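You operate a simulated robot arm through the tools that you are given. There is no shell and no other tool.

The job below is to be done with a simulated robot arm. You get a single attempt, and the scene is never put back.

## Task
Try the 25 mm ring plate on both lengths in the socket stand.
Fine: slide it down each clamped length and lift it off, blue socket first; lay it back, then free the stand lever.
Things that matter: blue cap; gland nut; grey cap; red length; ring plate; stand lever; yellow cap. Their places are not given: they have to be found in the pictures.

It is judged by the outcome, as a careful person would: the job done as asked, and still so three seconds after it is handed in. It fails if anything else is knocked over, pushed out of place, dropped, spilled or broken.

## Robot
A 7-joint arm with a two-finger gripper, fixed in place. Base frame: the origin is at the foot of the arm, x ahead of it, y to its left, z up; the work surface is at about z = 0. Lengths are in m, angles in degrees, forces in N, time in s.
With the tool pointing down near the work surface it reaches from about 0.26 to 0.6 m from the base axis. Its first joint turns from -143.0 to 143.0 degrees. Payload 1.08 kg.
The TCP is the grasp point between the finger pads, 0.016 m short of the fingertips. In the tool frame z runs along the fingers and y along their closing line. The gripper opens to 0.088 m. The gripper's body begins 0.058 m behind the TCP.
Orientation is that of the tool frame in the base frame, as [roll, pitch, yaw] about the fixed x, y, z axes, in that order (R = Rz(yaw) Ry(pitch) Rx(roll)). With the fingers straight down and closing along the base's y, the tool's x points along the base's -x, its y along +y and its z along -z.

## Interface
- The arm moves only by the tool send_rows. Its argument "plan" is a list of rows, each an object of numbers (a shift or turn left out is 0, a gripper value left out holds the last): "claw": the gripper command, from -1 (fully open) to 1 (shut), values between in proportion; "dx", "dy", "dz": the shift along the tool's x, y, z in m; "rx", "ry", "rz": the turn, a rotation vector about the tool's x, y, z in degrees. In form: [{"claw": .., "dx": .., "dy": .., "dz": .., "rx": .., "ry": .., "rz": ..}, ...]. A call has 1 to 20 rows; each row shifts and turns the commanded pose from where the row before left it, along the tool's axes as they then stand. Rows are played at 5 a second. More than 0.05 m and 8.6 degrees between two rows, or a gripper value outside its range, and nothing of the call is played. A pose out of reach is approached as far as the arm can. The call stops where the force on the tool passes 40 N (or 10 N more than at its start, if that is more) or the arm is blocked; 0.2 s more then pass. The fingers move at their own pace and stop on an object; they squeeze with about 20 N. The grip force told is the motor's: it shows also when the fingers shut on nothing. Time passes only in rows, and 0.2 s behind the last, so rows that do not move let the fingers close. It gives the time, the measured TCP pose, the force on the tool (base axes), the opening and the grip force at its end, in the units of the frame above (readings bear some noise), with the torque about the TCP (base axes, N m) and any sound that the robot's microphone picked up.
- Cameras (640 x 400 px; columns grow to the right, rows downward): "scene" is fixed at [0.2205, 0.4982, 0.8]; the picture's right is [-0.99, -0.13, 0.00], its down [-0.09, 0.68, -0.73] and it looks along [0.10, -0.73, -0.68] (base axes); focal length 374 px, centre (320, 200). "wrist" rides on the gripper at [0.082, -0.008, -0.092] in the tool frame; the picture's right is [0.10, 0.99, 0.00], its down [-0.70, 0.07, -0.71] and it looks along [-0.71, 0.07, 0.70] (tool axes); focal length 256 px, centre (320, 200).
- grab_frame(camera): a new picture of that camera. The clock stands still meanwhile.
- measure_at(camera, pixels): there is no depth. For up to 12 entries [column, row, z] of the newest picture of that camera ("zoom" is the newest enlarged one), the place [x, y] in the base frame at which the ray of that pixel passes the height z, good to about 0.002 m. The clock stands still meanwhile.
- zoom(camera, box): a new picture of the part [left, top, right, bottom] of that camera's present view, enlarged. The clock stands still meanwhile.
- finish_job(): hands the job in; it is judged then, once.

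Leave the gripper open and the arm clear of the work at the hand-in unless told otherwise.

The tools are called as name(argument=value, ...) on one line, values as JSON. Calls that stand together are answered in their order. send_rows: Moves the arm, as the interface text tells. Its arguments: {"type":"object","properties":{"plan":{"type":"array"}},"required":["plan"]} The other tools are called the same way: grab_frame (camera) takes a picture; measure_at (camera, pixels) gives the place at which the rays of pixels pass given heights; zoom (camera, box) takes an enlarged picture of a part of a camera's view; finish_job () hands the job in.

At the start:

```text
time: 0.0
tcp_pos: [0.3896, -0.0312, 0.3387]
ee_rot: [180.0, 0.0, 180.0]
ft_force: [0.3, 0.0, 0.0]
moment: [0.0, 0.0, -0.04]
opening: 0.0879
finger_force: 0.0
```

scene: 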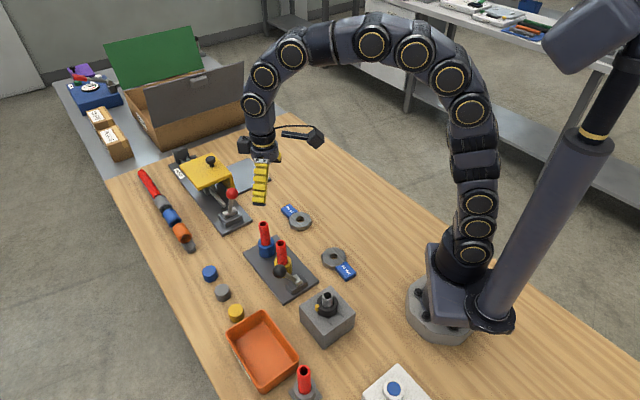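
wrist: 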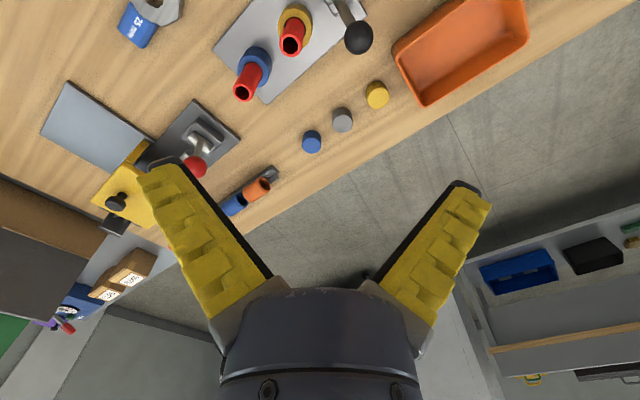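

I see a socket stand with blue and yellow sockets (around px 280,262), and two ring plates with blue tags (about px 297,217 and 338,262). I'll zoom in on these to find out which one is the 25 mm plate and how the stand is built.

zoom(camera="scene", box=[270, 190, 370, 290])

zoom(camera="scene", box=[230, 210, 330, 310])

zoom(camera="scene", box=[180, 250, 420, 400])

zoom(camera="wrist", box=[80, 0, 400, 200])

```text
4.00 times, centred on (320, 240) of scene
```

zoom: 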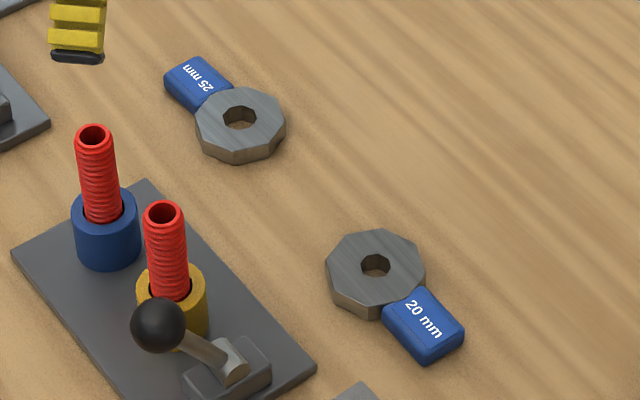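

```text
4.00 times, centred on (280, 260) of scene
```

zoom: 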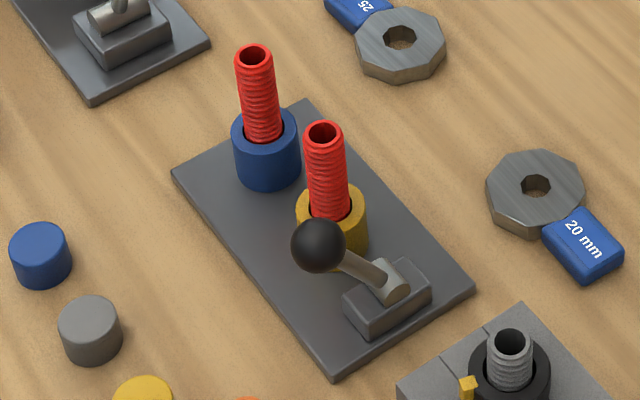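

```text
2.67 times, centred on (300, 325) of scene
```

zoom: 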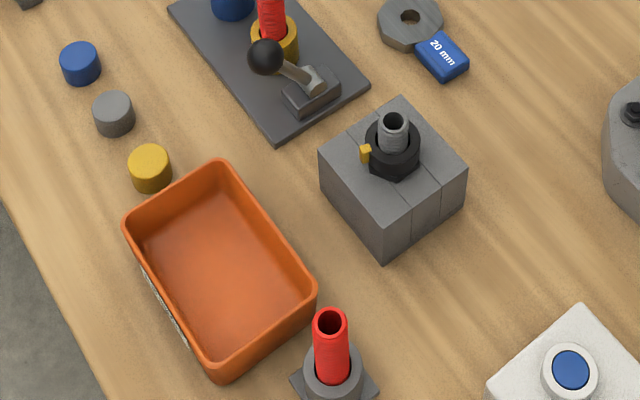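

```text
2.00 times, centred on (240, 100) of wrist
```

zoom: 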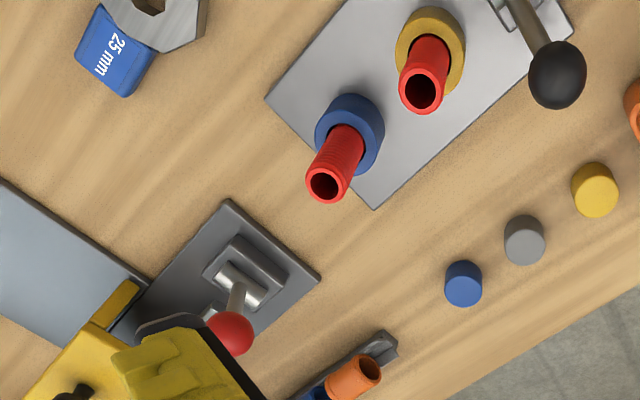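

The 25 mm plate is the one at about scene (300,219), with its tag at (290,210). The 20 mm one at (334,256) is a decoy. Next I'll measure the plate, the red length tops, the sockets and the lever at several heights, so I can triangulate between the two cameras.

measure_at(camera="scene", pixels=[[300, 219.5, 0.012], [290, 210.5, 0.012], [334, 256.3, 0.012], [263.5, 223.3, 0.06], [263.5, 223.3, 0.08], [263.5, 223.3, 0.1], [281.3, 242.8, 0.06], [281.3, 242.8, 0.08], [281.3, 242.8, 0.1], [279.5, 271.2, 0.05], [279.5, 271.2, 0.08], [297.5, 280, 0.03]])

measure_at(camera="wrist", pixels=[[242.5, 93.5, 0.06], [242.5, 93.5, 0.08], [242.5, 93.5, 0.1], [290.5, 46, 0.06], [290.5, 46, 0.08], [290.5, 46, 0.1], [358.5, 37.5, 0.05], [358.5, 37.5, 0.08], [138, 24, 0.012]])

```text
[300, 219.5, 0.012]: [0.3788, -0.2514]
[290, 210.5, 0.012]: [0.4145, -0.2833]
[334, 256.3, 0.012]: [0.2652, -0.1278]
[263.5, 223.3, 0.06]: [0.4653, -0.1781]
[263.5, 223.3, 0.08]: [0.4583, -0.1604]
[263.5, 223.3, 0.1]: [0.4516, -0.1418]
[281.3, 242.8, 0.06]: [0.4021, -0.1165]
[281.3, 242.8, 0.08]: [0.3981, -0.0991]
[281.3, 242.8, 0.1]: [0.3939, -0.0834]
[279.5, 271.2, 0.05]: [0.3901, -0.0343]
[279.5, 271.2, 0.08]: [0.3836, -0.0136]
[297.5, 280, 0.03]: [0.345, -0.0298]
```

```text
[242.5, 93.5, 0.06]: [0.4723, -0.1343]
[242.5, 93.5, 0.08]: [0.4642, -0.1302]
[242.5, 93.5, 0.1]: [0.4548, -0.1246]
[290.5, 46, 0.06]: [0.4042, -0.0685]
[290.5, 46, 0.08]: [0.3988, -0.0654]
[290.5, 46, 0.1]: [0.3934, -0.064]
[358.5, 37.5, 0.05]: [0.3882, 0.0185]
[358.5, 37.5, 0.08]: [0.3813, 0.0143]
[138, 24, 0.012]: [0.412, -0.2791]
```

Triangulation puts the blue-socket length top near (0.443,-0.119,0.126), the yellow one near (0.387,-0.061,0.127), and the lever ball near (0.375,0.010,0.114). I want closer views of the stand and lever. I'll pull the arm back 6 cm along -x while staying high, then take pictures.

send_rows(plan=[{"claw": -1, "dx": 0.02}, {"dx": 0.02}, {"dx": 0.02}, {"dx": 0.0}])

grab_frame(camera="wrist")

zoom(camera="wrist", box=[200, 0, 440, 150])

```text
time: 1.0
tcp_pos: [0.3294, -0.0317, 0.3377]
ee_rot: [-180.0, 0.0, -180.0]
ft_force: [0.1, 0.1, 1.3]
moment: [0.0, 0.0, 0.0]
opening: 0.088
finger_force: 0.1
```

```text
taken
```

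wrist: 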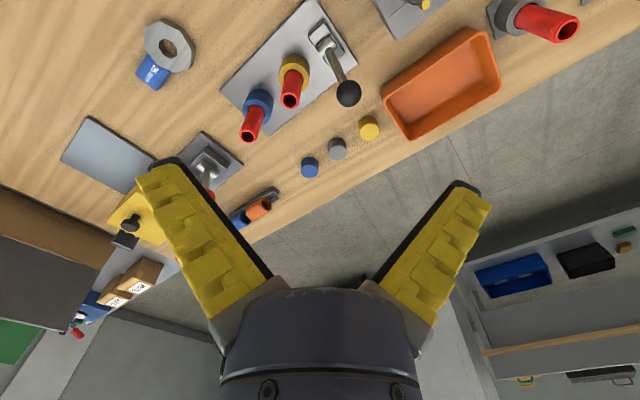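

```text
2.67 times, centred on (320, 75) of wrist
```

zoom: 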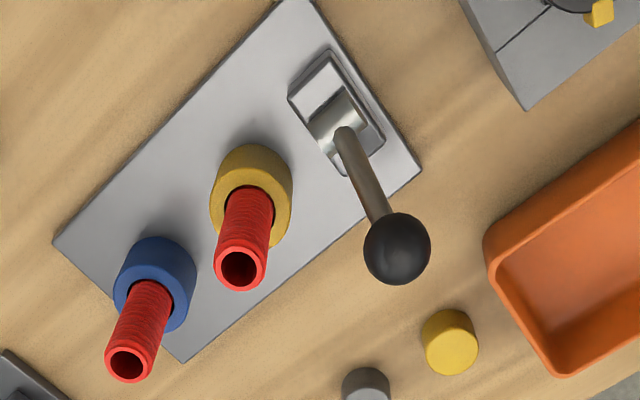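

From this view the lever pivots on a short horizontal cylinder that runs along the stand's long axis, and it leans toward +x+y. I'll measure pivot, ball, ring and socket points in this wrist frame.

measure_at(camera="zoom", pixels=[[397, 248, 0.1], [397, 248, 0.12], [338, 125, 0.03], [338, 125, 0.04], [238, 270, 0.126], [127, 365, 0.126], [250, 195, 0.05], [250, 195, 0.06], [155, 283, 0.05], [155, 283, 0.06], [280, 0, 0.008], [420, 173, 0.008]])

zoom(camera="wrist", box=[110, 10, 230, 100])

zoom(camera="scene", box=[160, 140, 320, 240])

```text
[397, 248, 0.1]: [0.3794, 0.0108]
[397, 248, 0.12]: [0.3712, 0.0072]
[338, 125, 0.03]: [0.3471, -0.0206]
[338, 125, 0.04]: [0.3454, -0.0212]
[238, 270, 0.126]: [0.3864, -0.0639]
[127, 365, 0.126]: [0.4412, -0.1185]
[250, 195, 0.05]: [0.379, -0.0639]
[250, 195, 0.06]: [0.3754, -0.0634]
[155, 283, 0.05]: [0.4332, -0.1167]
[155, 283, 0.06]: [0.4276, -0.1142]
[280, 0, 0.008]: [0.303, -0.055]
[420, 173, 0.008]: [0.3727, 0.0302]
```

```text
4.44 times, centred on (170, 55) of wrist
```

zoom: 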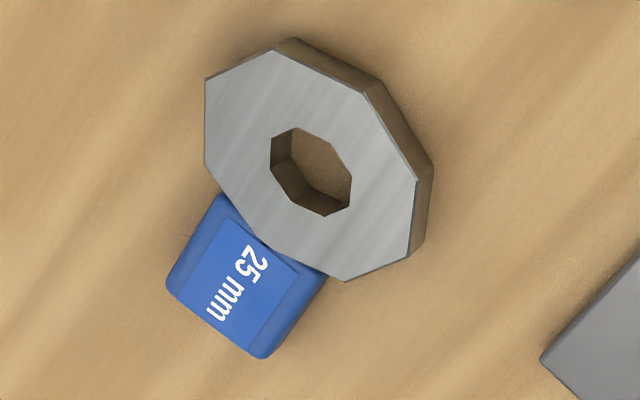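

```text
4.00 times, centred on (240, 190) of scene
```

zoom: 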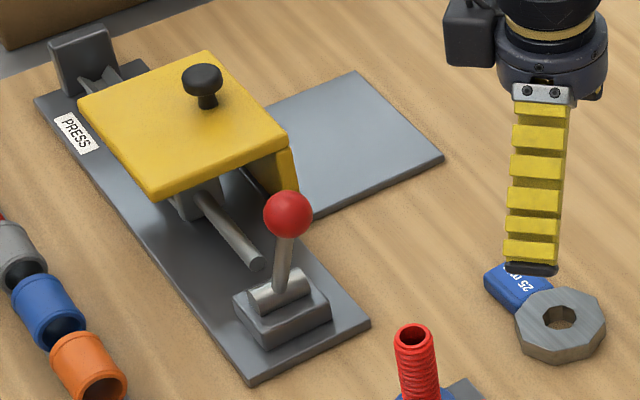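

The plate has an octagonal hole about 26 mm wide, and the lengths are about 22-23 mm across. Before planning the insertion I need the size of the wrist camera's mount and the socket-top height, so I'll zoom the scene on the gripper and, more tightly, on the sockets.

zoom(camera="scene", box=[240, 100, 360, 220])

zoom(camera="scene", box=[245, 215, 305, 255])

```text
3.33 times, centred on (300, 160) of scene
```

zoom: 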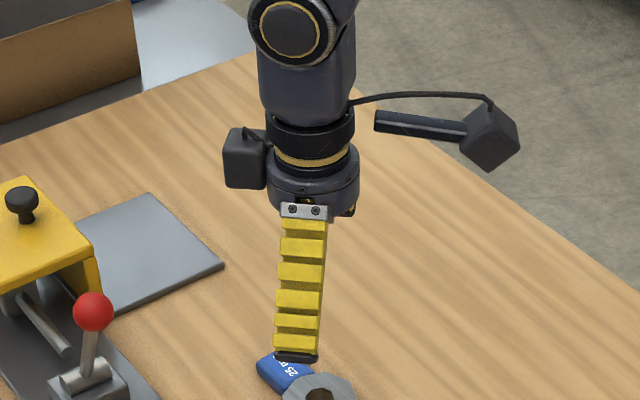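

```text
10.00 times, centred on (275, 235) of scene
```

zoom: 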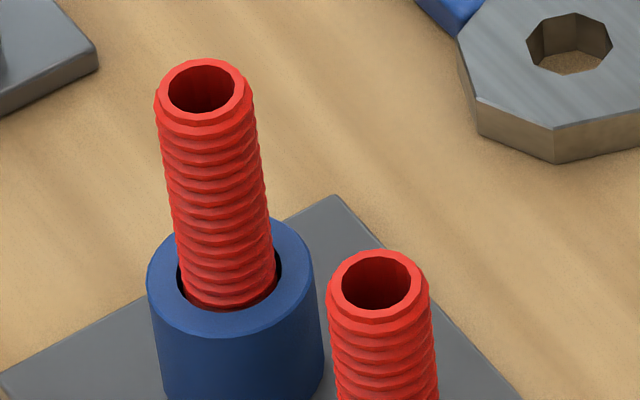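

The threads look close in size to the hole, so I need precise diameters. I'll zoom tightly on the blue length, the yellow length and the 25 mm hole.

zoom(camera="scene", box=[254, 216, 278, 231])

zoom(camera="scene", box=[288, 210, 316, 228])

zoom(camera="wrist", box=[144, 33, 192, 63])

```text
16.00 times, centred on (266, 224) of scene
```

zoom: 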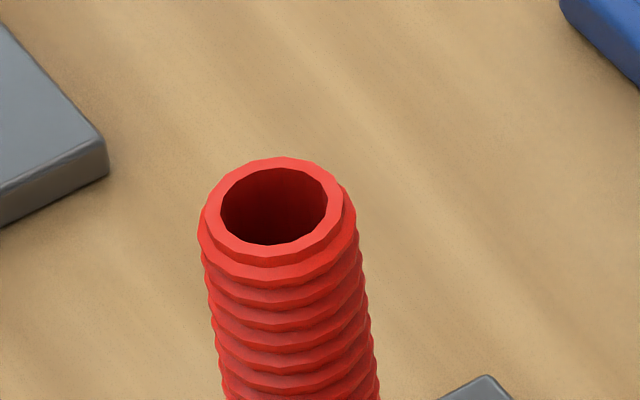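

```text
16.00 times, centred on (302, 219) of scene
```

zoom: 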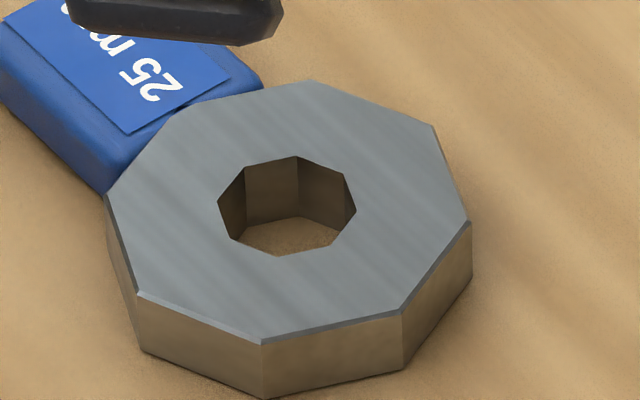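

```text
13.33 times, centred on (168, 48) of wrist
```

zoom: 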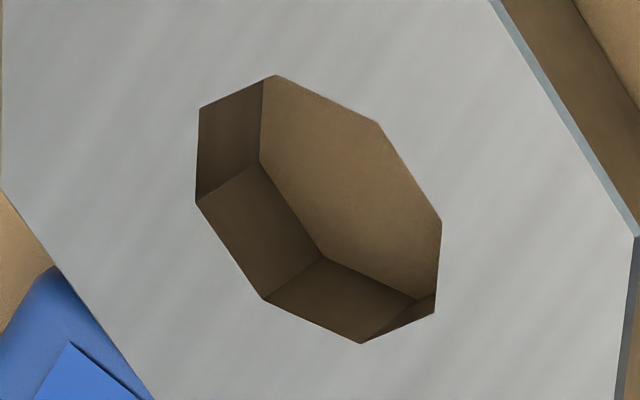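

I'll measure the eight hole corners in this wrist zoom, taking the plate's top at z≈0.014.

measure_at(camera="zoom", pixels=[[200, 107, 0.014], [275, 75, 0.014], [378, 122, 0.014], [442, 222, 0.014], [435, 312, 0.014], [362, 344, 0.014], [263, 300, 0.014], [195, 202, 0.014], [260, 160, 0.0], [322, 256, 0.0], [418, 300, 0.0], [322, 256, 0.002]])

zoom(camera="wrist", box=[232, 78, 280, 148])

```text
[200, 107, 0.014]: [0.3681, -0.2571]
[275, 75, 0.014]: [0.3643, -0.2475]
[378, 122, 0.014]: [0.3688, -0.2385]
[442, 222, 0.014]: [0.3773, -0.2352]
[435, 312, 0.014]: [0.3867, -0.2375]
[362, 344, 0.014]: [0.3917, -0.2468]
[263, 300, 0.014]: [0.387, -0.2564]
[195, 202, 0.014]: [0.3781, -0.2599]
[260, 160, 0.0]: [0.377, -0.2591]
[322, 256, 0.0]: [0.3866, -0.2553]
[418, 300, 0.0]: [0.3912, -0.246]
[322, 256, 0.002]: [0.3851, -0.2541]
```

```text
5.71 times, centred on (256, 113) of wrist
```

zoom: 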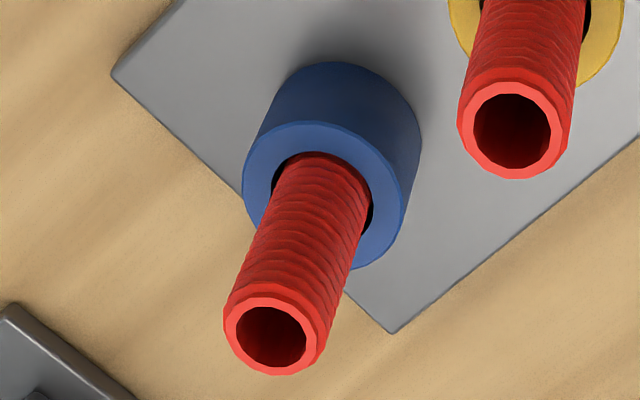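

The hole centre is about (0.378,-0.248), the plate is about 14 mm thick, and the tag points toward roughly -43° from the hole. I'll move over the plate at height, turn the tool 45° so the fingers can later close across the tag, and take a close-up.

send_rows(plan=[{"claw": -1, "dx": -0.0061, "dy": -0.027}, {"dx": -0.0061, "dy": -0.027}, {"dx": -0.0061, "dy": -0.027}, {"dx": -0.0061, "dy": -0.027}, {"dx": -0.0061, "dy": -0.027}, {"dx": -0.0061, "dy": -0.027}, {"dx": -0.0061, "dy": -0.027}, {"dx": -0.0061, "dy": -0.027}, {"rz": 7.5}, {"rz": 7.5}, {"rz": 7.5}, {"rz": 7.5}, {"rz": 7.5}, {"rz": 7.5}, {"dz": 0.03}, {"dz": 0.03}, {"dz": 0.03}, {"dz": 0.03}, {"dz": 0.03}, {"dz": 0.02}])

grab_frame(camera="wrist")

grab_frame(camera="scene")

```text
time: 5.2
tcp_pos: [0.3791, -0.2477, 0.1658]
ee_rot: [179.9, -0.1, 135.0]
ft_force: [0.4, -0.3, -0.2]
moment: [0.01, -0.01, -0.02]
opening: 0.0877
finger_force: 0.1
```

```text
taken
```

wrist: 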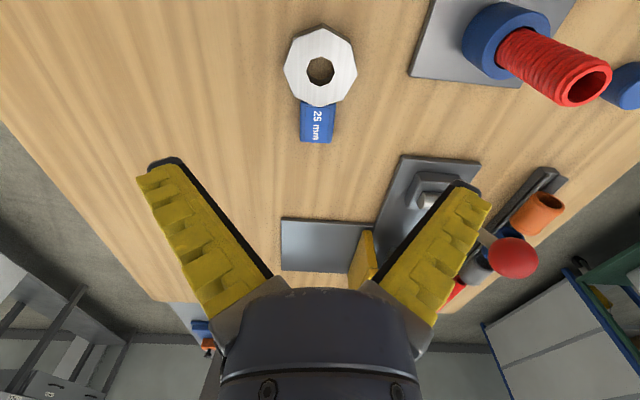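

```text
taken
```

scene: 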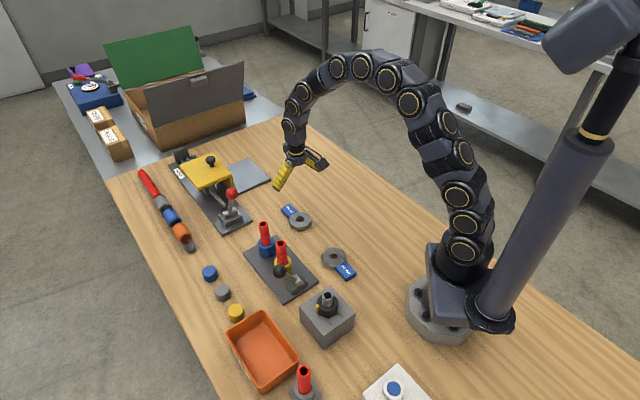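

The plate is well lined up now, with the hole at wrist (320,70) and the tag at (317,123). I'll zoom in for exact geometry.

zoom(camera="wrist", box=[240, 20, 400, 150])

zoom(camera="wrist", box=[296, 48, 344, 93])

```text
3.08 times, centred on (320, 85) of wrist
```

zoom: 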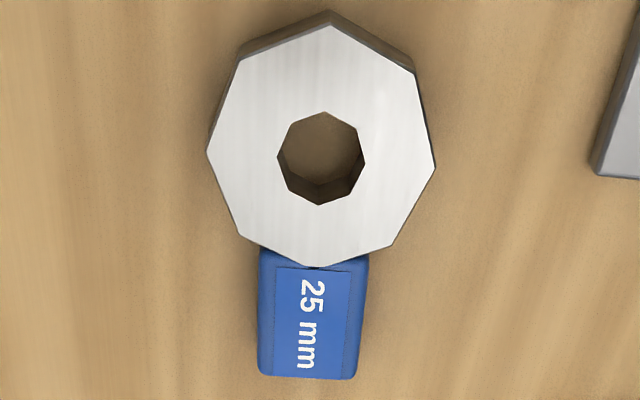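

```text
8.89 times, centred on (320, 70) of wrist
```

zoom: 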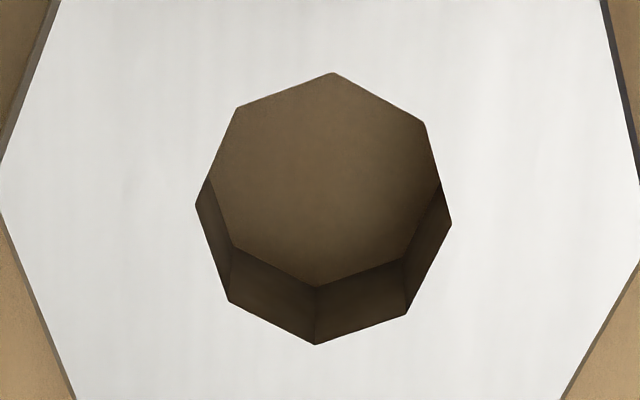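

I'll measure the hole corners in this close zoom, plus the matching bottom corners so I can check the thickness.

measure_at(camera="zoom", pixels=[[332, 72, 0.014], [424, 122, 0.014], [452, 224, 0.014], [407, 314, 0.014], [316, 344, 0.014], [228, 300, 0.014], [195, 205, 0.014], [237, 108, 0.014], [234, 246, 0.0], [317, 286, 0.0], [404, 257, 0.0]])

measure_at(camera="wrist", pixels=[[320, 25, 0.014], [355.7, 140, 0.012], [300.5, 105, 0.012], [335, 105.5, 0.012], [299.7, 140, 0.012], [332, 142, 0.012], [319.7, 28, 0.014], [318, 107, 0.014], [283.5, 70, 0.014], [357, 75, 0.014], [317, 70, 0.014], [318, 123, 0.012]])

```text
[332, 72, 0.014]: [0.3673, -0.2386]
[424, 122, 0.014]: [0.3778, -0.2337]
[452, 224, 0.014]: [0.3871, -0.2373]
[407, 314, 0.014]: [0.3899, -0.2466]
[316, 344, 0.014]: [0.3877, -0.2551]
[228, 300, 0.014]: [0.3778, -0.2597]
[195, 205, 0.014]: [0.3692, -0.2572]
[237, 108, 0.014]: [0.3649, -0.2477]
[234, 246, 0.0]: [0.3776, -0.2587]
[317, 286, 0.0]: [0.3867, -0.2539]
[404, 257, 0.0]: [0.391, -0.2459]
```

```text
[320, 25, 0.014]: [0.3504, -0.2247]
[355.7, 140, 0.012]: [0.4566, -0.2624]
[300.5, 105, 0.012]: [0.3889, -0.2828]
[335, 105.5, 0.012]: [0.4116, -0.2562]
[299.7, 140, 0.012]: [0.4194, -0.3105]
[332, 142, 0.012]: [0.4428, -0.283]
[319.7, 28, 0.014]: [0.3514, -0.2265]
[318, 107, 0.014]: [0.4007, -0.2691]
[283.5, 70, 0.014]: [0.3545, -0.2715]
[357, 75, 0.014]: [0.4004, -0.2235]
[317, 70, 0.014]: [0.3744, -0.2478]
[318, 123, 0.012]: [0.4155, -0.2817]
```

The hole centre is confirmed at (0.3777,-0.2472), about 26 mm corner to corner. The tag centre is at (0.4155,-0.2817) and its axis lies at about -42.3°. Before picking up, I'll check that the wrist can turn to the insertion orientation and get a close look at the lengths. I'll go up, across above the blue length, and turn 84°.

send_rows(plan=[{"claw": -1, "dz": -0.03}, {"dz": -0.03}, {"dz": -0.03}, {"dx": 0.0093, "dy": 0.0271}, {"dx": 0.0093, "dy": 0.0271}, {"dx": 0.0093, "dy": 0.0271}, {"dx": 0.0093, "dy": 0.0271}, {"dx": 0.0093, "dy": 0.0271}, {"rz": 7}, {"rz": 7}, {"rz": 7}, {"rz": 7}, {"rz": 7}, {"rz": 7}, {"rz": 7}, {"rz": 7}, {"rz": 7}, {"rz": 7}, {"rz": 7}, {"rz": 7}])

grab_frame(camera="wrist")

zoom(camera="wrist", box=[220, 0, 460, 150])

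```text
time: 9.4
tcp_pos: [0.443, -0.1188, 0.2569]
ee_rot: [-179.9, 0.0, 50.8]
ft_force: [-0.7, 0.4, 0.4]
moment: [0.01, 0.02, -0.01]
opening: 0.0879
finger_force: 0.1
```

```text
taken
```

wrist: 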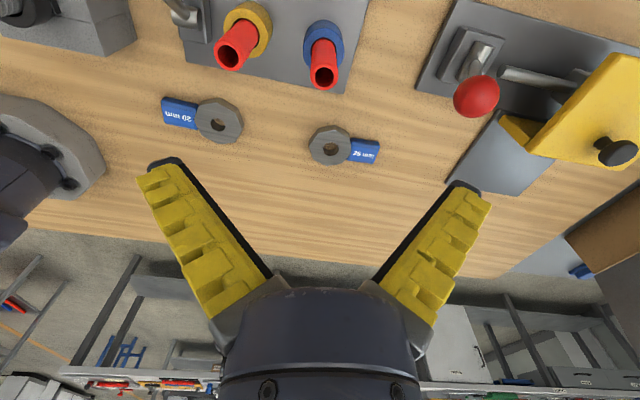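

```text
2.67 times, centred on (340, 75) of wrist
```

zoom: 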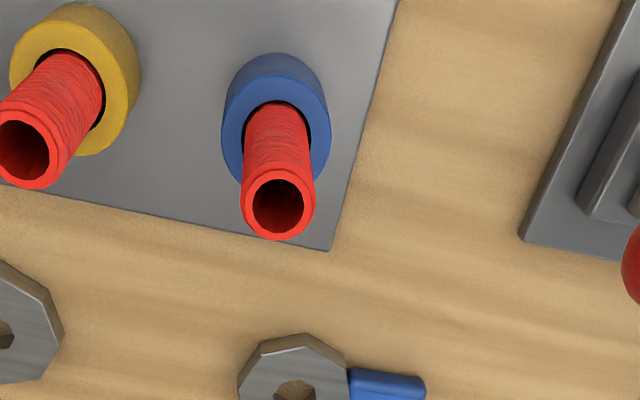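

The wrist reaches this orientation (yaw 51°). I'll zoom tightly on both length tops to measure their centres and diameters.

zoom(camera="wrist", box=[290, 36, 354, 96])

measure_at(camera="zoom", pixels=[[320, 200, 0.126]])

zoom(camera="wrist", box=[200, 16, 272, 76])

```text
6.67 times, centred on (322, 66) of wrist
```

zoom: 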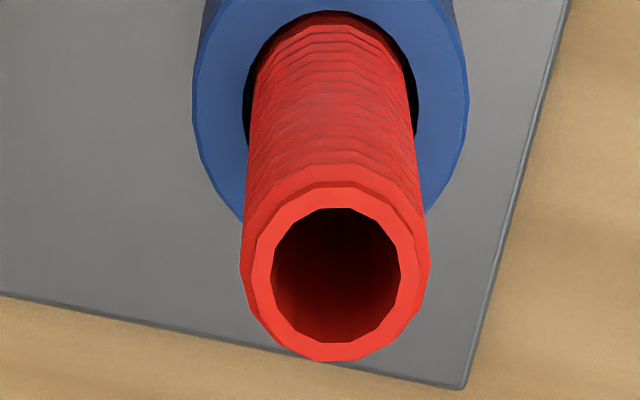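

```text
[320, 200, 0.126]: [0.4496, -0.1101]
```

```text
6.67 times, centred on (236, 46) of wrist
```

zoom: 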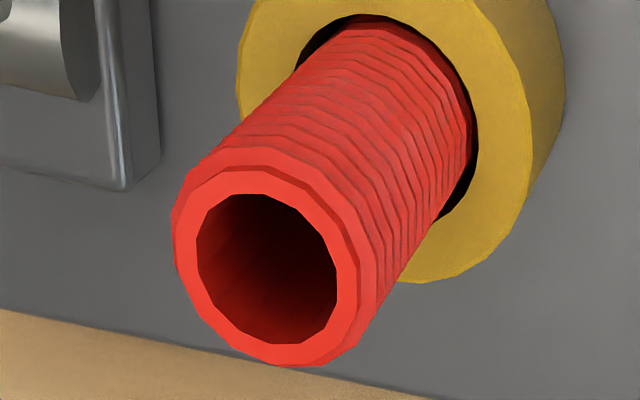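

I'll measure the rim centres, blue at wrist (324.2,77.3) and yellow at (227.9,56.3), and the same blue rim in the scene at (263.1,224.4), to fix height and position.

measure_at(camera="wrist", pixels=[[324.2, 77.3, 0.12], [324.2, 77.3, 0.125], [324.2, 77.3, 0.13], [227.9, 56.3, 0.12], [227.9, 56.3, 0.125], [227.9, 56.3, 0.13]])

measure_at(camera="scene", pixels=[[263.1, 224.4, 0.12], [263.1, 224.4, 0.125], [263.1, 224.4, 0.13], [263.1, 224.4, 0.135]])

zoom(camera="scene", box=[270, 236, 294, 251])

```text
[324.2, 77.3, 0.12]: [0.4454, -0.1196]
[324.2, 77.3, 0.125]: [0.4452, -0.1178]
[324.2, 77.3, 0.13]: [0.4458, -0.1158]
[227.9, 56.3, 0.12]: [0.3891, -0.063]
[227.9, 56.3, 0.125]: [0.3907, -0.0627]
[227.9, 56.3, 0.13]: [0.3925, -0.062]
```

```text
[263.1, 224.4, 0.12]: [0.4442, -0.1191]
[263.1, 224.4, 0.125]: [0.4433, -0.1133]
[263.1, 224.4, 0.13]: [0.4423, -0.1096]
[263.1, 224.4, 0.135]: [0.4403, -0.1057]
```

```text
16.00 times, centred on (282, 244) of scene
```

zoom: 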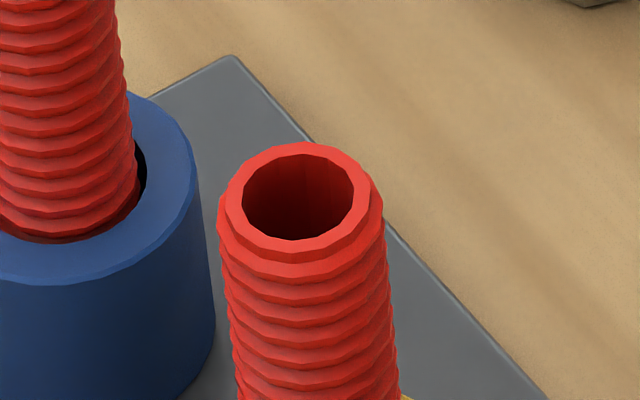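

Blue top comes out near (0.4445,-0.119,0.121). Now the yellow rim in this scene zoom, centred at (299,197).

measure_at(camera="zoom", pixels=[[299, 197, 0.115], [299, 197, 0.12], [299, 197, 0.125], [299, 197, 0.13]])

zoom(camera="scene", box=[255, 230, 303, 300])

```text
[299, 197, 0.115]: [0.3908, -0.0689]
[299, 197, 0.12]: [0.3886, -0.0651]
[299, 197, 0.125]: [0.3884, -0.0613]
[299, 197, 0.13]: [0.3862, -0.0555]
```

```text
5.71 times, centred on (279, 265) of scene
```

zoom: 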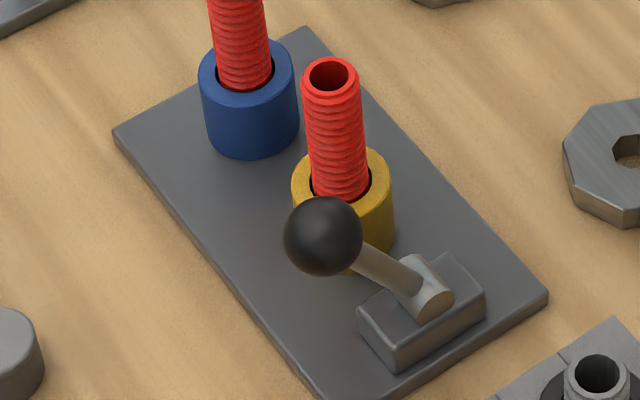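

Yellow top is near (0.389,-0.0635,0.122). Next I'll find the socket-top height from the blue socket rim at scene (266.0,242.4), to know how far the plate can travel.

measure_at(camera="scene", pixels=[[266, 242.4, 0.03], [266, 242.4, 0.04], [266, 242.4, 0.05], [266, 242.4, 0.06], [284.6, 263, 0.03], [284.6, 263, 0.04], [284.6, 263, 0.05], [284.6, 263, 0.06]])

zoom(camera="wrist", box=[160, 0, 360, 100])

```text
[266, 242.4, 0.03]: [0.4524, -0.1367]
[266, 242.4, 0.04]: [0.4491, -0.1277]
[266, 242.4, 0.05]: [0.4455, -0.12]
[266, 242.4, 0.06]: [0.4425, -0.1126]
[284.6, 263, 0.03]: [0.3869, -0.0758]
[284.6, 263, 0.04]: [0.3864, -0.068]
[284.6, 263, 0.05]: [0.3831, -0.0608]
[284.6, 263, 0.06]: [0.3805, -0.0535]
```

```text
3.20 times, centred on (260, 50) of wrist
```

zoom: 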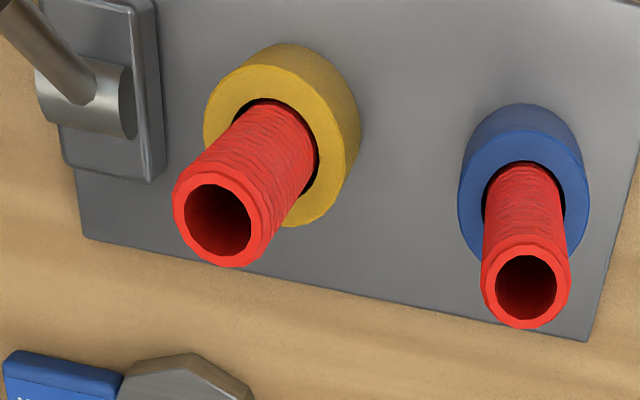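

The socket tops are at z≈0.050 and the lengths stand vertical, so the plate can travel from about 0.122 down to 0.050. Now I'll go pick it up: back over the tag centre at (0.4155,-0.2816), turning to yaw 137.7° so the fingers close across the tag.

send_rows(plan=[{"claw": -1, "dx": -0.0239, "dy": 0.0136}, {"dx": -0.0239, "dy": 0.0136}, {"dx": -0.0239, "dy": 0.0136}, {"dx": -0.0239, "dy": 0.0136}, {"dx": -0.0239, "dy": 0.0136}, {"dx": -0.0239, "dy": 0.0136}, {"rz": -7.24}, {"rz": -7.24}, {"rz": -7.24}, {"rz": -7.24}, {"rz": -7.24}, {"rz": -7.24}, {"rz": -7.24}, {"rz": -7.24}, {"rz": -7.24}, {"rz": -7.24}, {"rz": -7.24}, {"rz": -7.24}, {"dz": 0.04}, {"dz": 0.04}])

grab_frame(camera="wrist")

```text
time: 13.6
tcp_pos: [0.4151, -0.2813, 0.1762]
ee_rot: [180.0, 0.0, 138.0]
ft_force: [0.1, -1.2, 0.4]
moment: [-0.04, 0.0, 0.01]
opening: 0.0881
finger_force: 0.0
```

```text
taken
```

wrist: 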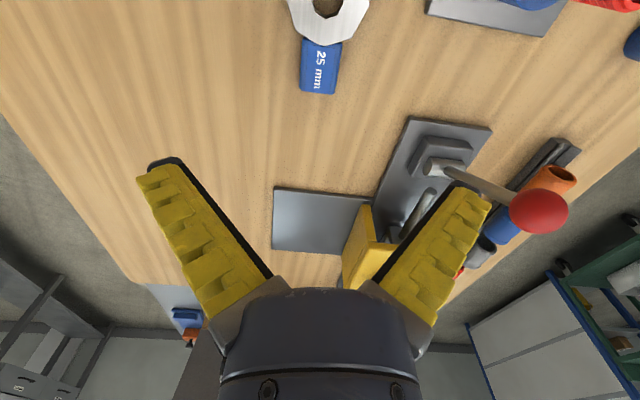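

I'm over the tag and it is aligned. I'll descend to about z=0.06 and check again before closing.

send_rows(plan=[{"dz": 0.03}, {"dz": 0.03}, {"dz": 0.03}, {"dz": 0.026}, {"dz": 0}])

grab_frame(camera="wrist")

zoom(camera="scene", box=[260, 170, 340, 240])

```text
time: 14.8
tcp_pos: [0.4151, -0.2811, 0.061]
ee_rot: [-180.0, 0.0, 137.8]
ft_force: [0.1, 0.3, 0.2]
moment: [0.01, -0.01, 0.02]
opening: 0.088
finger_force: 0.0
```

```text
taken
```

wrist: 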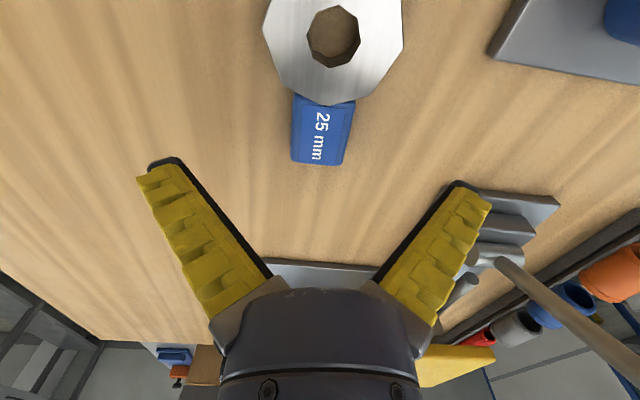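

```text
5.71 times, centred on (300, 205) of scene
```

zoom: 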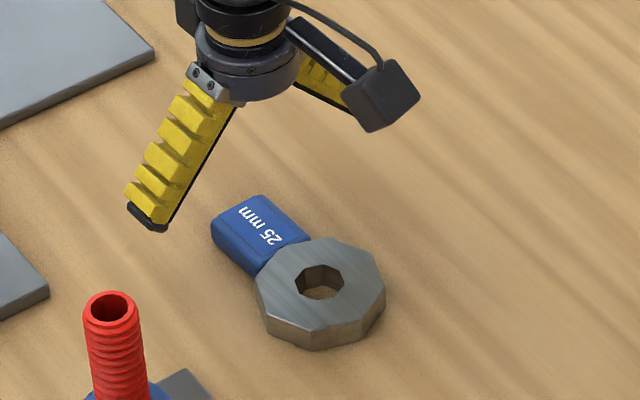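

I'll check tag and hole positions in this closer view: tag top corners about (294,95), (354,103), (345,160) and (294,160), and hole centre about (333,37).

measure_at(camera="wrist", pixels=[[294, 97, 0.013], [354, 103, 0.013], [344, 162, 0.013], [294, 160, 0.013], [321, 130, 0.013], [333, 36.5, 0.014]])

zoom(camera="wrist", box=[240, 0, 432, 180])

```text
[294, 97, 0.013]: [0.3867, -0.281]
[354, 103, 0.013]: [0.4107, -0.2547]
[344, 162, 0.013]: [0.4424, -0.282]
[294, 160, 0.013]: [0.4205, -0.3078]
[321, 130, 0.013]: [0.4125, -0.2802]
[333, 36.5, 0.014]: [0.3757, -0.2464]
```

```text
2.22 times, centred on (336, 90) of wrist
```

zoom: 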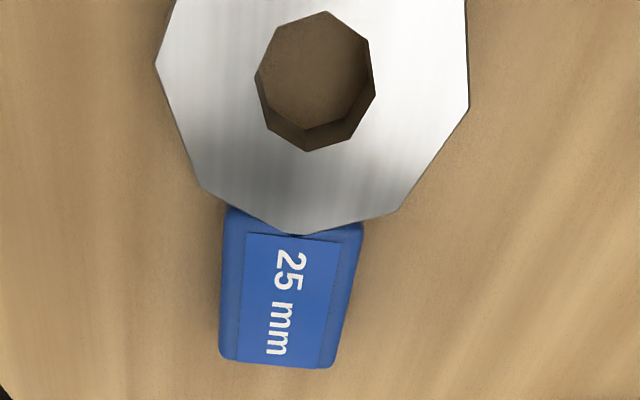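

The tag centre is (0.4151,-0.2814), right under the TCP. I'll descend to z≈0.018, which leaves the fingertips about 2 mm off the table, and close.

send_rows(plan=[{"dz": 0.015}, {"dz": 0.015}, {"dz": 0.008}, {"dz": 0.005}, {"dz": 0}, {"claw": 1}, {"claw": 1}, {"claw": 1}, {"claw": 1}, {"claw": 1}])

grab_frame(camera="wrist")

```text
time: 17.0
tcp_pos: [0.4146, -0.2818, 0.019]
ee_rot: [-179.9, 0.0, 138.0]
ft_force: [-3.0, 2.9, 11.4]
moment: [0.09, 0.08, -0.08]
opening: 0.0307
finger_force: 19.9
```

```text
taken
```

wrist: 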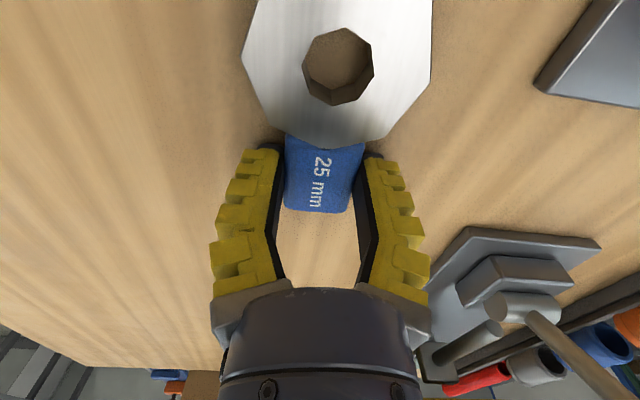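

I have the tag gripped (opening 0.0307, grip 20 N). There is an 11 N upward force, probably from light table contact, so I'll lift gently and check.

send_rows(plan=[{"dz": -0.003}, {"dz": -0.01}, {"dz": -0.02}, {"dz": -0.02}, {"dz": 0}])

grab_frame(camera="wrist")

zoom(camera="scene", box=[260, 170, 340, 240])

```text
time: 18.2
tcp_pos: [0.4138, -0.2821, 0.071]
ee_rot: [180.0, 0.0, 137.9]
ft_force: [0.0, -0.4, -4.2]
moment: [-0.1, -0.09, 0.0]
opening: 0.0289
finger_force: 19.6
```

```text
taken
```

wrist: 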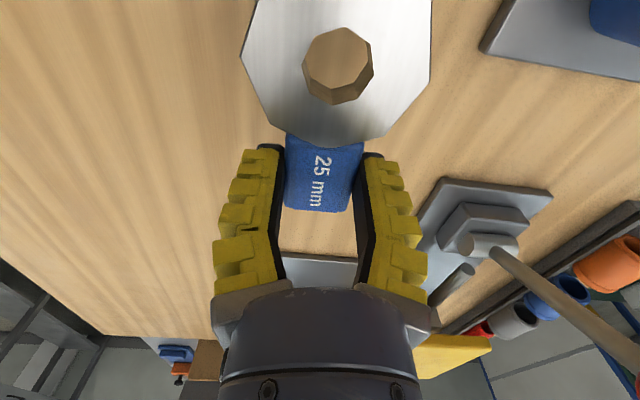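

```text
5.71 times, centred on (300, 205) of scene
```

zoom: 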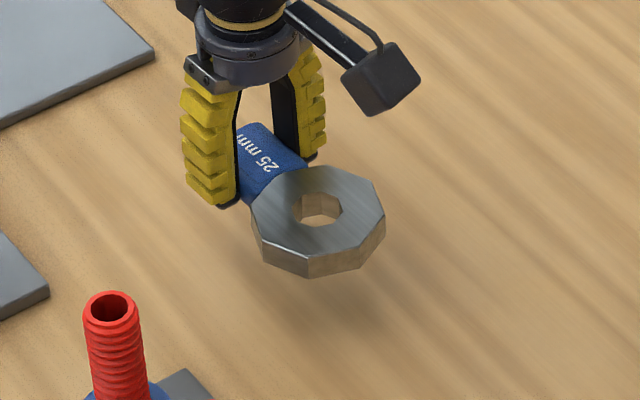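

The plate is lifted level at about 4.2 N, and the hole still sits at wrist (338,66). I'll zoom in to measure the hole centre relative to the TCP, taking the top face at z≈0.066.

zoom(camera="wrist", box=[290, 16, 386, 116])

```text
4.00 times, centred on (338, 66) of wrist
```

zoom: 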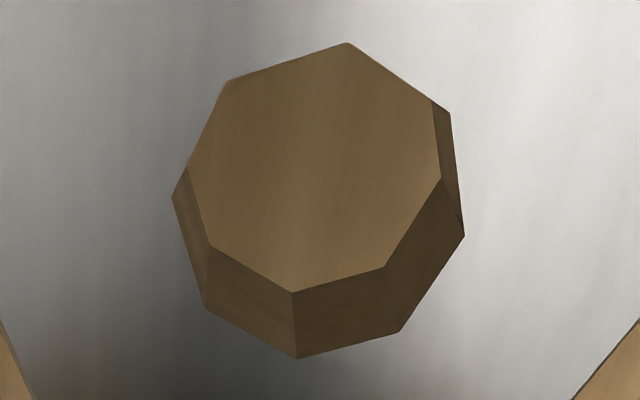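

measure_at(camera="zoom", pixels=[[347, 42, 0.066], [450, 113, 0.066], [464, 236, 0.066], [399, 332, 0.066], [297, 358, 0.066], [206, 310, 0.066], [172, 196, 0.066], [229, 79, 0.066], [294, 292, 0.052], [384, 267, 0.052], [440, 181, 0.052], [210, 245, 0.052]])

```text
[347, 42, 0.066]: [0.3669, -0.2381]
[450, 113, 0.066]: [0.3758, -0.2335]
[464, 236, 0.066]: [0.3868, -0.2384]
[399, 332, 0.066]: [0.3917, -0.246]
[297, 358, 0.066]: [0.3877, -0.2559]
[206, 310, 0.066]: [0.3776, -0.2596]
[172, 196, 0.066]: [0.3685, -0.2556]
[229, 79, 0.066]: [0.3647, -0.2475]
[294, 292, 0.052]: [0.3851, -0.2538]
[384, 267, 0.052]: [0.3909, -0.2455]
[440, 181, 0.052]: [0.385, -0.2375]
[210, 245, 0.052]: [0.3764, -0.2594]
```

The hole centre sits at tool (0.051, 0.001), with the plate's faces 5 mm to 19 mm below the TCP. Now I'll lift to z≈0.25 and turn 87° to the insertion yaw.

send_rows(plan=[{"dz": -0.02}, {"dz": -0.03}, {"dz": -0.03}, {"dz": -0.03}, {"dz": -0.03}, {"dz": -0.03}, {"dz": -0.01}, {"rz": 7.25}, {"rz": 7.25}, {"rz": 7.25}, {"rz": 7.25}, {"rz": 7.25}, {"rz": 7.25}, {"rz": 7.25}, {"rz": 7.25}, {"rz": 7.25}, {"rz": 7.25}, {"rz": 7.25}, {"rz": 7.25}, {"dz": 0}])

grab_frame(camera="wrist")

```text
time: 22.4
tcp_pos: [0.4148, -0.2819, 0.2518]
ee_rot: [-180.0, 0.0, 50.7]
ft_force: [0.1, 0.0, -3.3]
moment: [-0.07, 0.07, -0.01]
opening: 0.0288
finger_force: 20.2
```

```text
taken
```

wrist: 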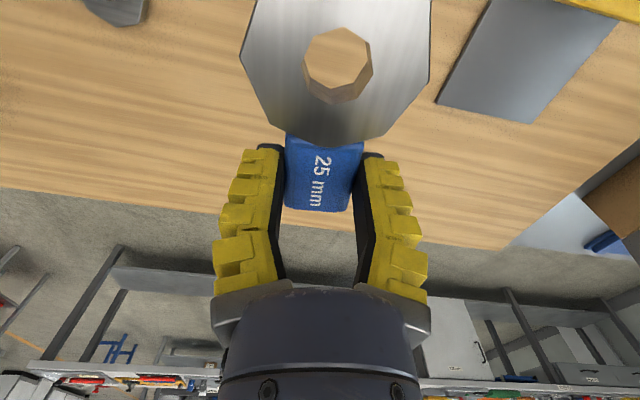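

The plate is steady. I'll move sideways to put the hole over the blue length (TCP target about (0.4116,-0.1578)), lower to z≈0.165 so the plate bottom is about 2 cm above the length, and look.

send_rows(plan=[{"dx": 0.0188, "dy": -0.0162}, {"dx": 0.0188, "dy": -0.0162}, {"dx": 0.0188, "dy": -0.0162}, {"dx": 0.0188, "dy": -0.0162}, {"dx": 0.0188, "dy": -0.0162}, {"dz": 0.0}, {"dz": 0.03}, {"dz": 0.03}, {"dz": 0.026}, {"dz": 0}, {"dz": 0}])

grab_frame(camera="wrist")

zoom(camera="wrist", box=[290, 16, 386, 116])

zoom(camera="scene", box=[230, 190, 310, 240])

```text
time: 24.8
tcp_pos: [0.4109, -0.1573, 0.1652]
ee_rot: [-179.9, 0.0, 50.9]
ft_force: [0.4, 0.3, -5.1]
moment: [-0.12, 0.12, -0.01]
opening: 0.0288
finger_force: 20.0
```

```text
taken
```

wrist: 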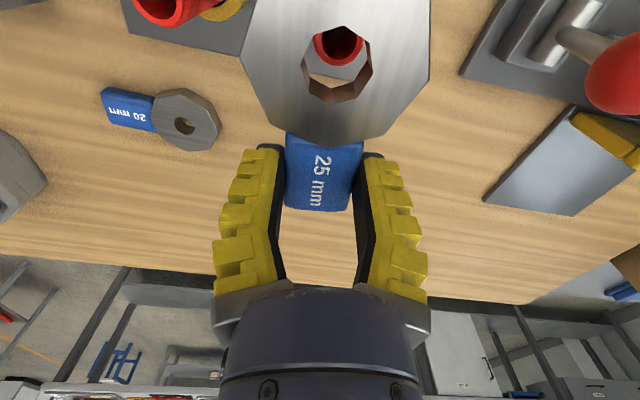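

```text
4.00 times, centred on (338, 66) of wrist
```

zoom: 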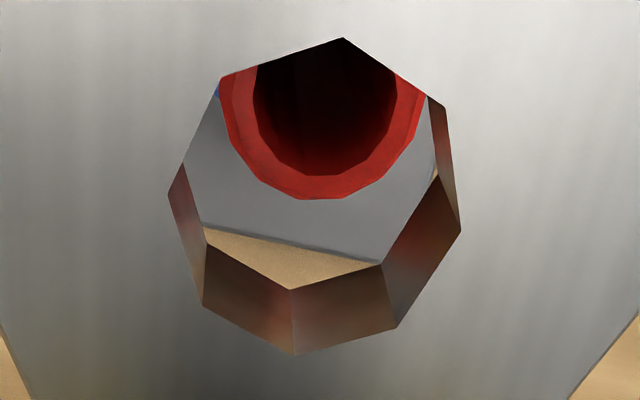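

```text
8.00 times, centred on (270, 215) of scene
```

zoom: 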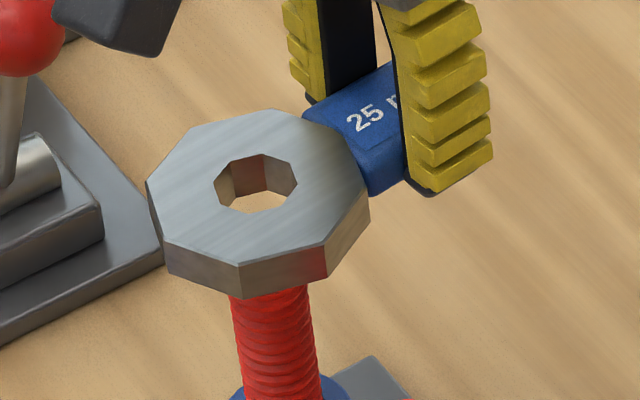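

I'm nearly aligned; the red rim shows inside the hole. I'll measure the rim edge points at z=0.1215 and the hole corners at z=0.160 in this wrist frame, converting to wrist pixels, to compute the residual offset.

measure_at(camera="wrist", pixels=[[336.75, 65.75, 0.1215], [353.75, 59.75, 0.1215], [361.25, 49.75, 0.1215], [323.5, 60.5, 0.1215], [317.25, 49.75, 0.1215], [338, 60, 0.1215]])

measure_at(camera="wrist", pixels=[[343.75, 25.5, 0.16], [369.5, 42.25, 0.16], [373, 73.75, 0.16], [357, 98, 0.16], [332, 104.75, 0.16], [308.75, 92, 0.16], [300, 64.5, 0.16], [313.25, 35.5, 0.16]])

zoom(camera="wrist", box=[308, 20, 372, 80])

```text
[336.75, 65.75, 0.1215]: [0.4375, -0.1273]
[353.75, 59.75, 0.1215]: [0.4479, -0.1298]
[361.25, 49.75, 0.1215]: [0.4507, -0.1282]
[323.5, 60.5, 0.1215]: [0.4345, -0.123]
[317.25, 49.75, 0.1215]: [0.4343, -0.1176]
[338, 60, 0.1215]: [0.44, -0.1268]
```

```text
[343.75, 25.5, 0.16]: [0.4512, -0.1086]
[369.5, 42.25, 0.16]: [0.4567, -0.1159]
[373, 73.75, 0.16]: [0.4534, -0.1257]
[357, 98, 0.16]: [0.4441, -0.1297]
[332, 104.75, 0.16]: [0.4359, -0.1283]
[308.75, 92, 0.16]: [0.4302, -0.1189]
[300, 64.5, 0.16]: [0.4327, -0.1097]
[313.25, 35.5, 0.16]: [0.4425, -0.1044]
```

```text
6.67 times, centred on (340, 50) of wrist
```

zoom: 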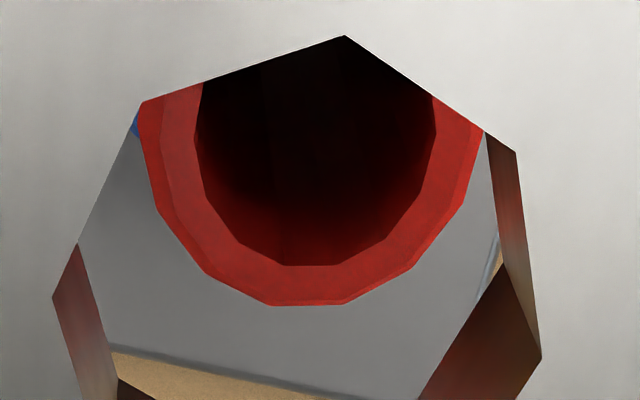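

By camera geometry the hole centre is at tool (0.0505,0.0012) and the length axis at about (0.0505,0.0040). So I need to shift about 2.7 mm along tool +y. I'll do that, lower to z≈0.147 (plate bottom about 5 mm above the length), and look again.

send_rows(plan=[{"dy": 0.0027}, {"dz": 0.01}, {"dz": 0.008}, {"dz": 0}, {"dz": 0}])

zoom(camera="wrist", box=[290, 16, 386, 116])

zoom(camera="scene", box=[240, 200, 288, 230])

```text
time: 26.0
tcp_pos: [0.4129, -0.159, 0.1473]
ee_rot: [180.0, 0.0, 50.9]
ft_force: [0.6, 0.3, -3.4]
moment: [-0.08, 0.08, 0.01]
opening: 0.0288
finger_force: 19.7
```

```text
4.00 times, centred on (338, 66) of wrist
```

zoom: 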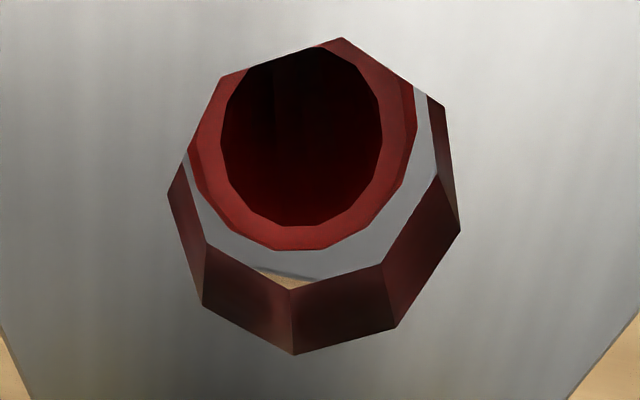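

```text
13.33 times, centred on (264, 215) of scene
```

zoom: 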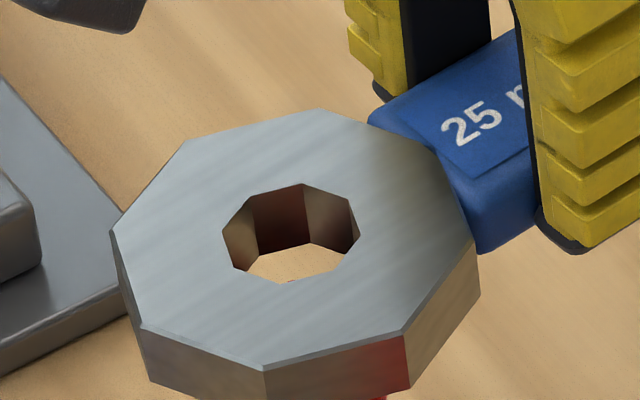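

The length axis now sits at tool (0.0505,0.0008) against the hole at (0.0505,0.0012), so only about 0.4 mm is left. I'll correct that and creep down 8 mm in 2 mm steps, then check the force.

send_rows(plan=[{"dy": -0.0004}, {"dz": 0.002}, {"dz": 0.002}, {"dz": 0.002}, {"dz": 0.002}, {"dz": 0}])

zoom(camera="wrist", box=[290, 16, 386, 116])

zoom(camera="scene", box=[240, 205, 288, 235])

```text
time: 27.4
tcp_pos: [0.4131, -0.1584, 0.1397]
ee_rot: [-180.0, 0.0, 50.8]
ft_force: [0.2, -0.6, -0.8]
moment: [0.0, -0.02, -0.03]
opening: 0.0287
finger_force: 19.5
```

```text
4.00 times, centred on (338, 66) of wrist
```

zoom: 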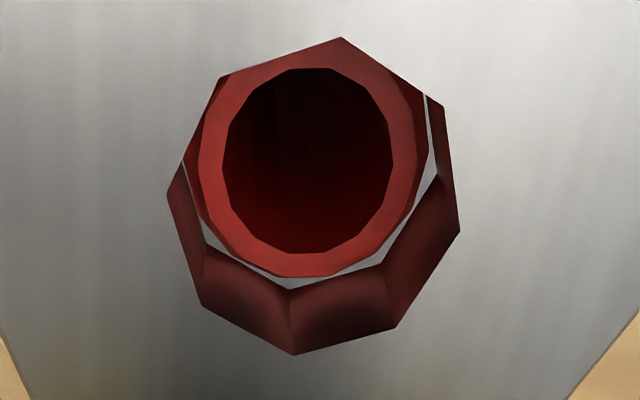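

```text
13.33 times, centred on (264, 220) of scene
```

zoom: 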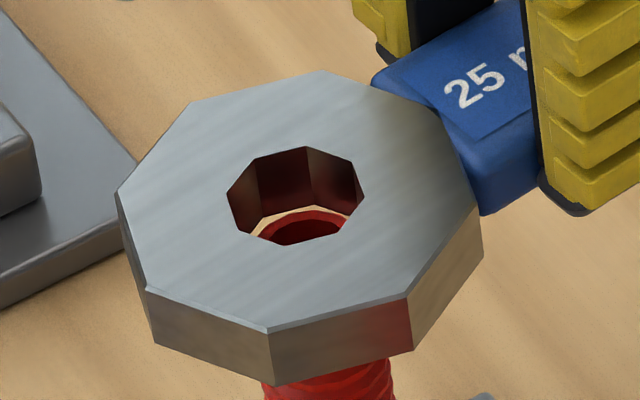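

The force dropped by about 3 N and the moment vanished, so the plate is lightly touching the length. Alignment looks within 0.3 mm. I'll press down another 2 mm in small steps and watch the force.

send_rows(plan=[{"dz": 0.001}, {"dz": 0.001}, {"dz": 0}])

zoom(camera="wrist", box=[290, 16, 386, 116])

```text
time: 28.2
tcp_pos: [0.4142, -0.1591, 0.1371]
ee_rot: [179.8, 0.0, 50.8]
ft_force: [-1.1, -1.9, 8.3]
moment: [0.19, -0.26, -0.02]
opening: 0.0305
finger_force: 20.0
```

```text
4.00 times, centred on (338, 66) of wrist
```

zoom: 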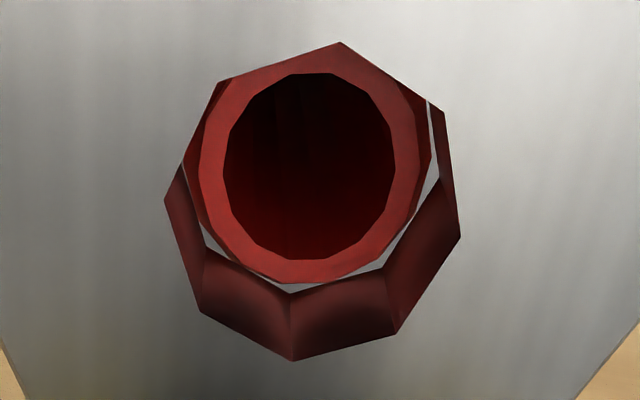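

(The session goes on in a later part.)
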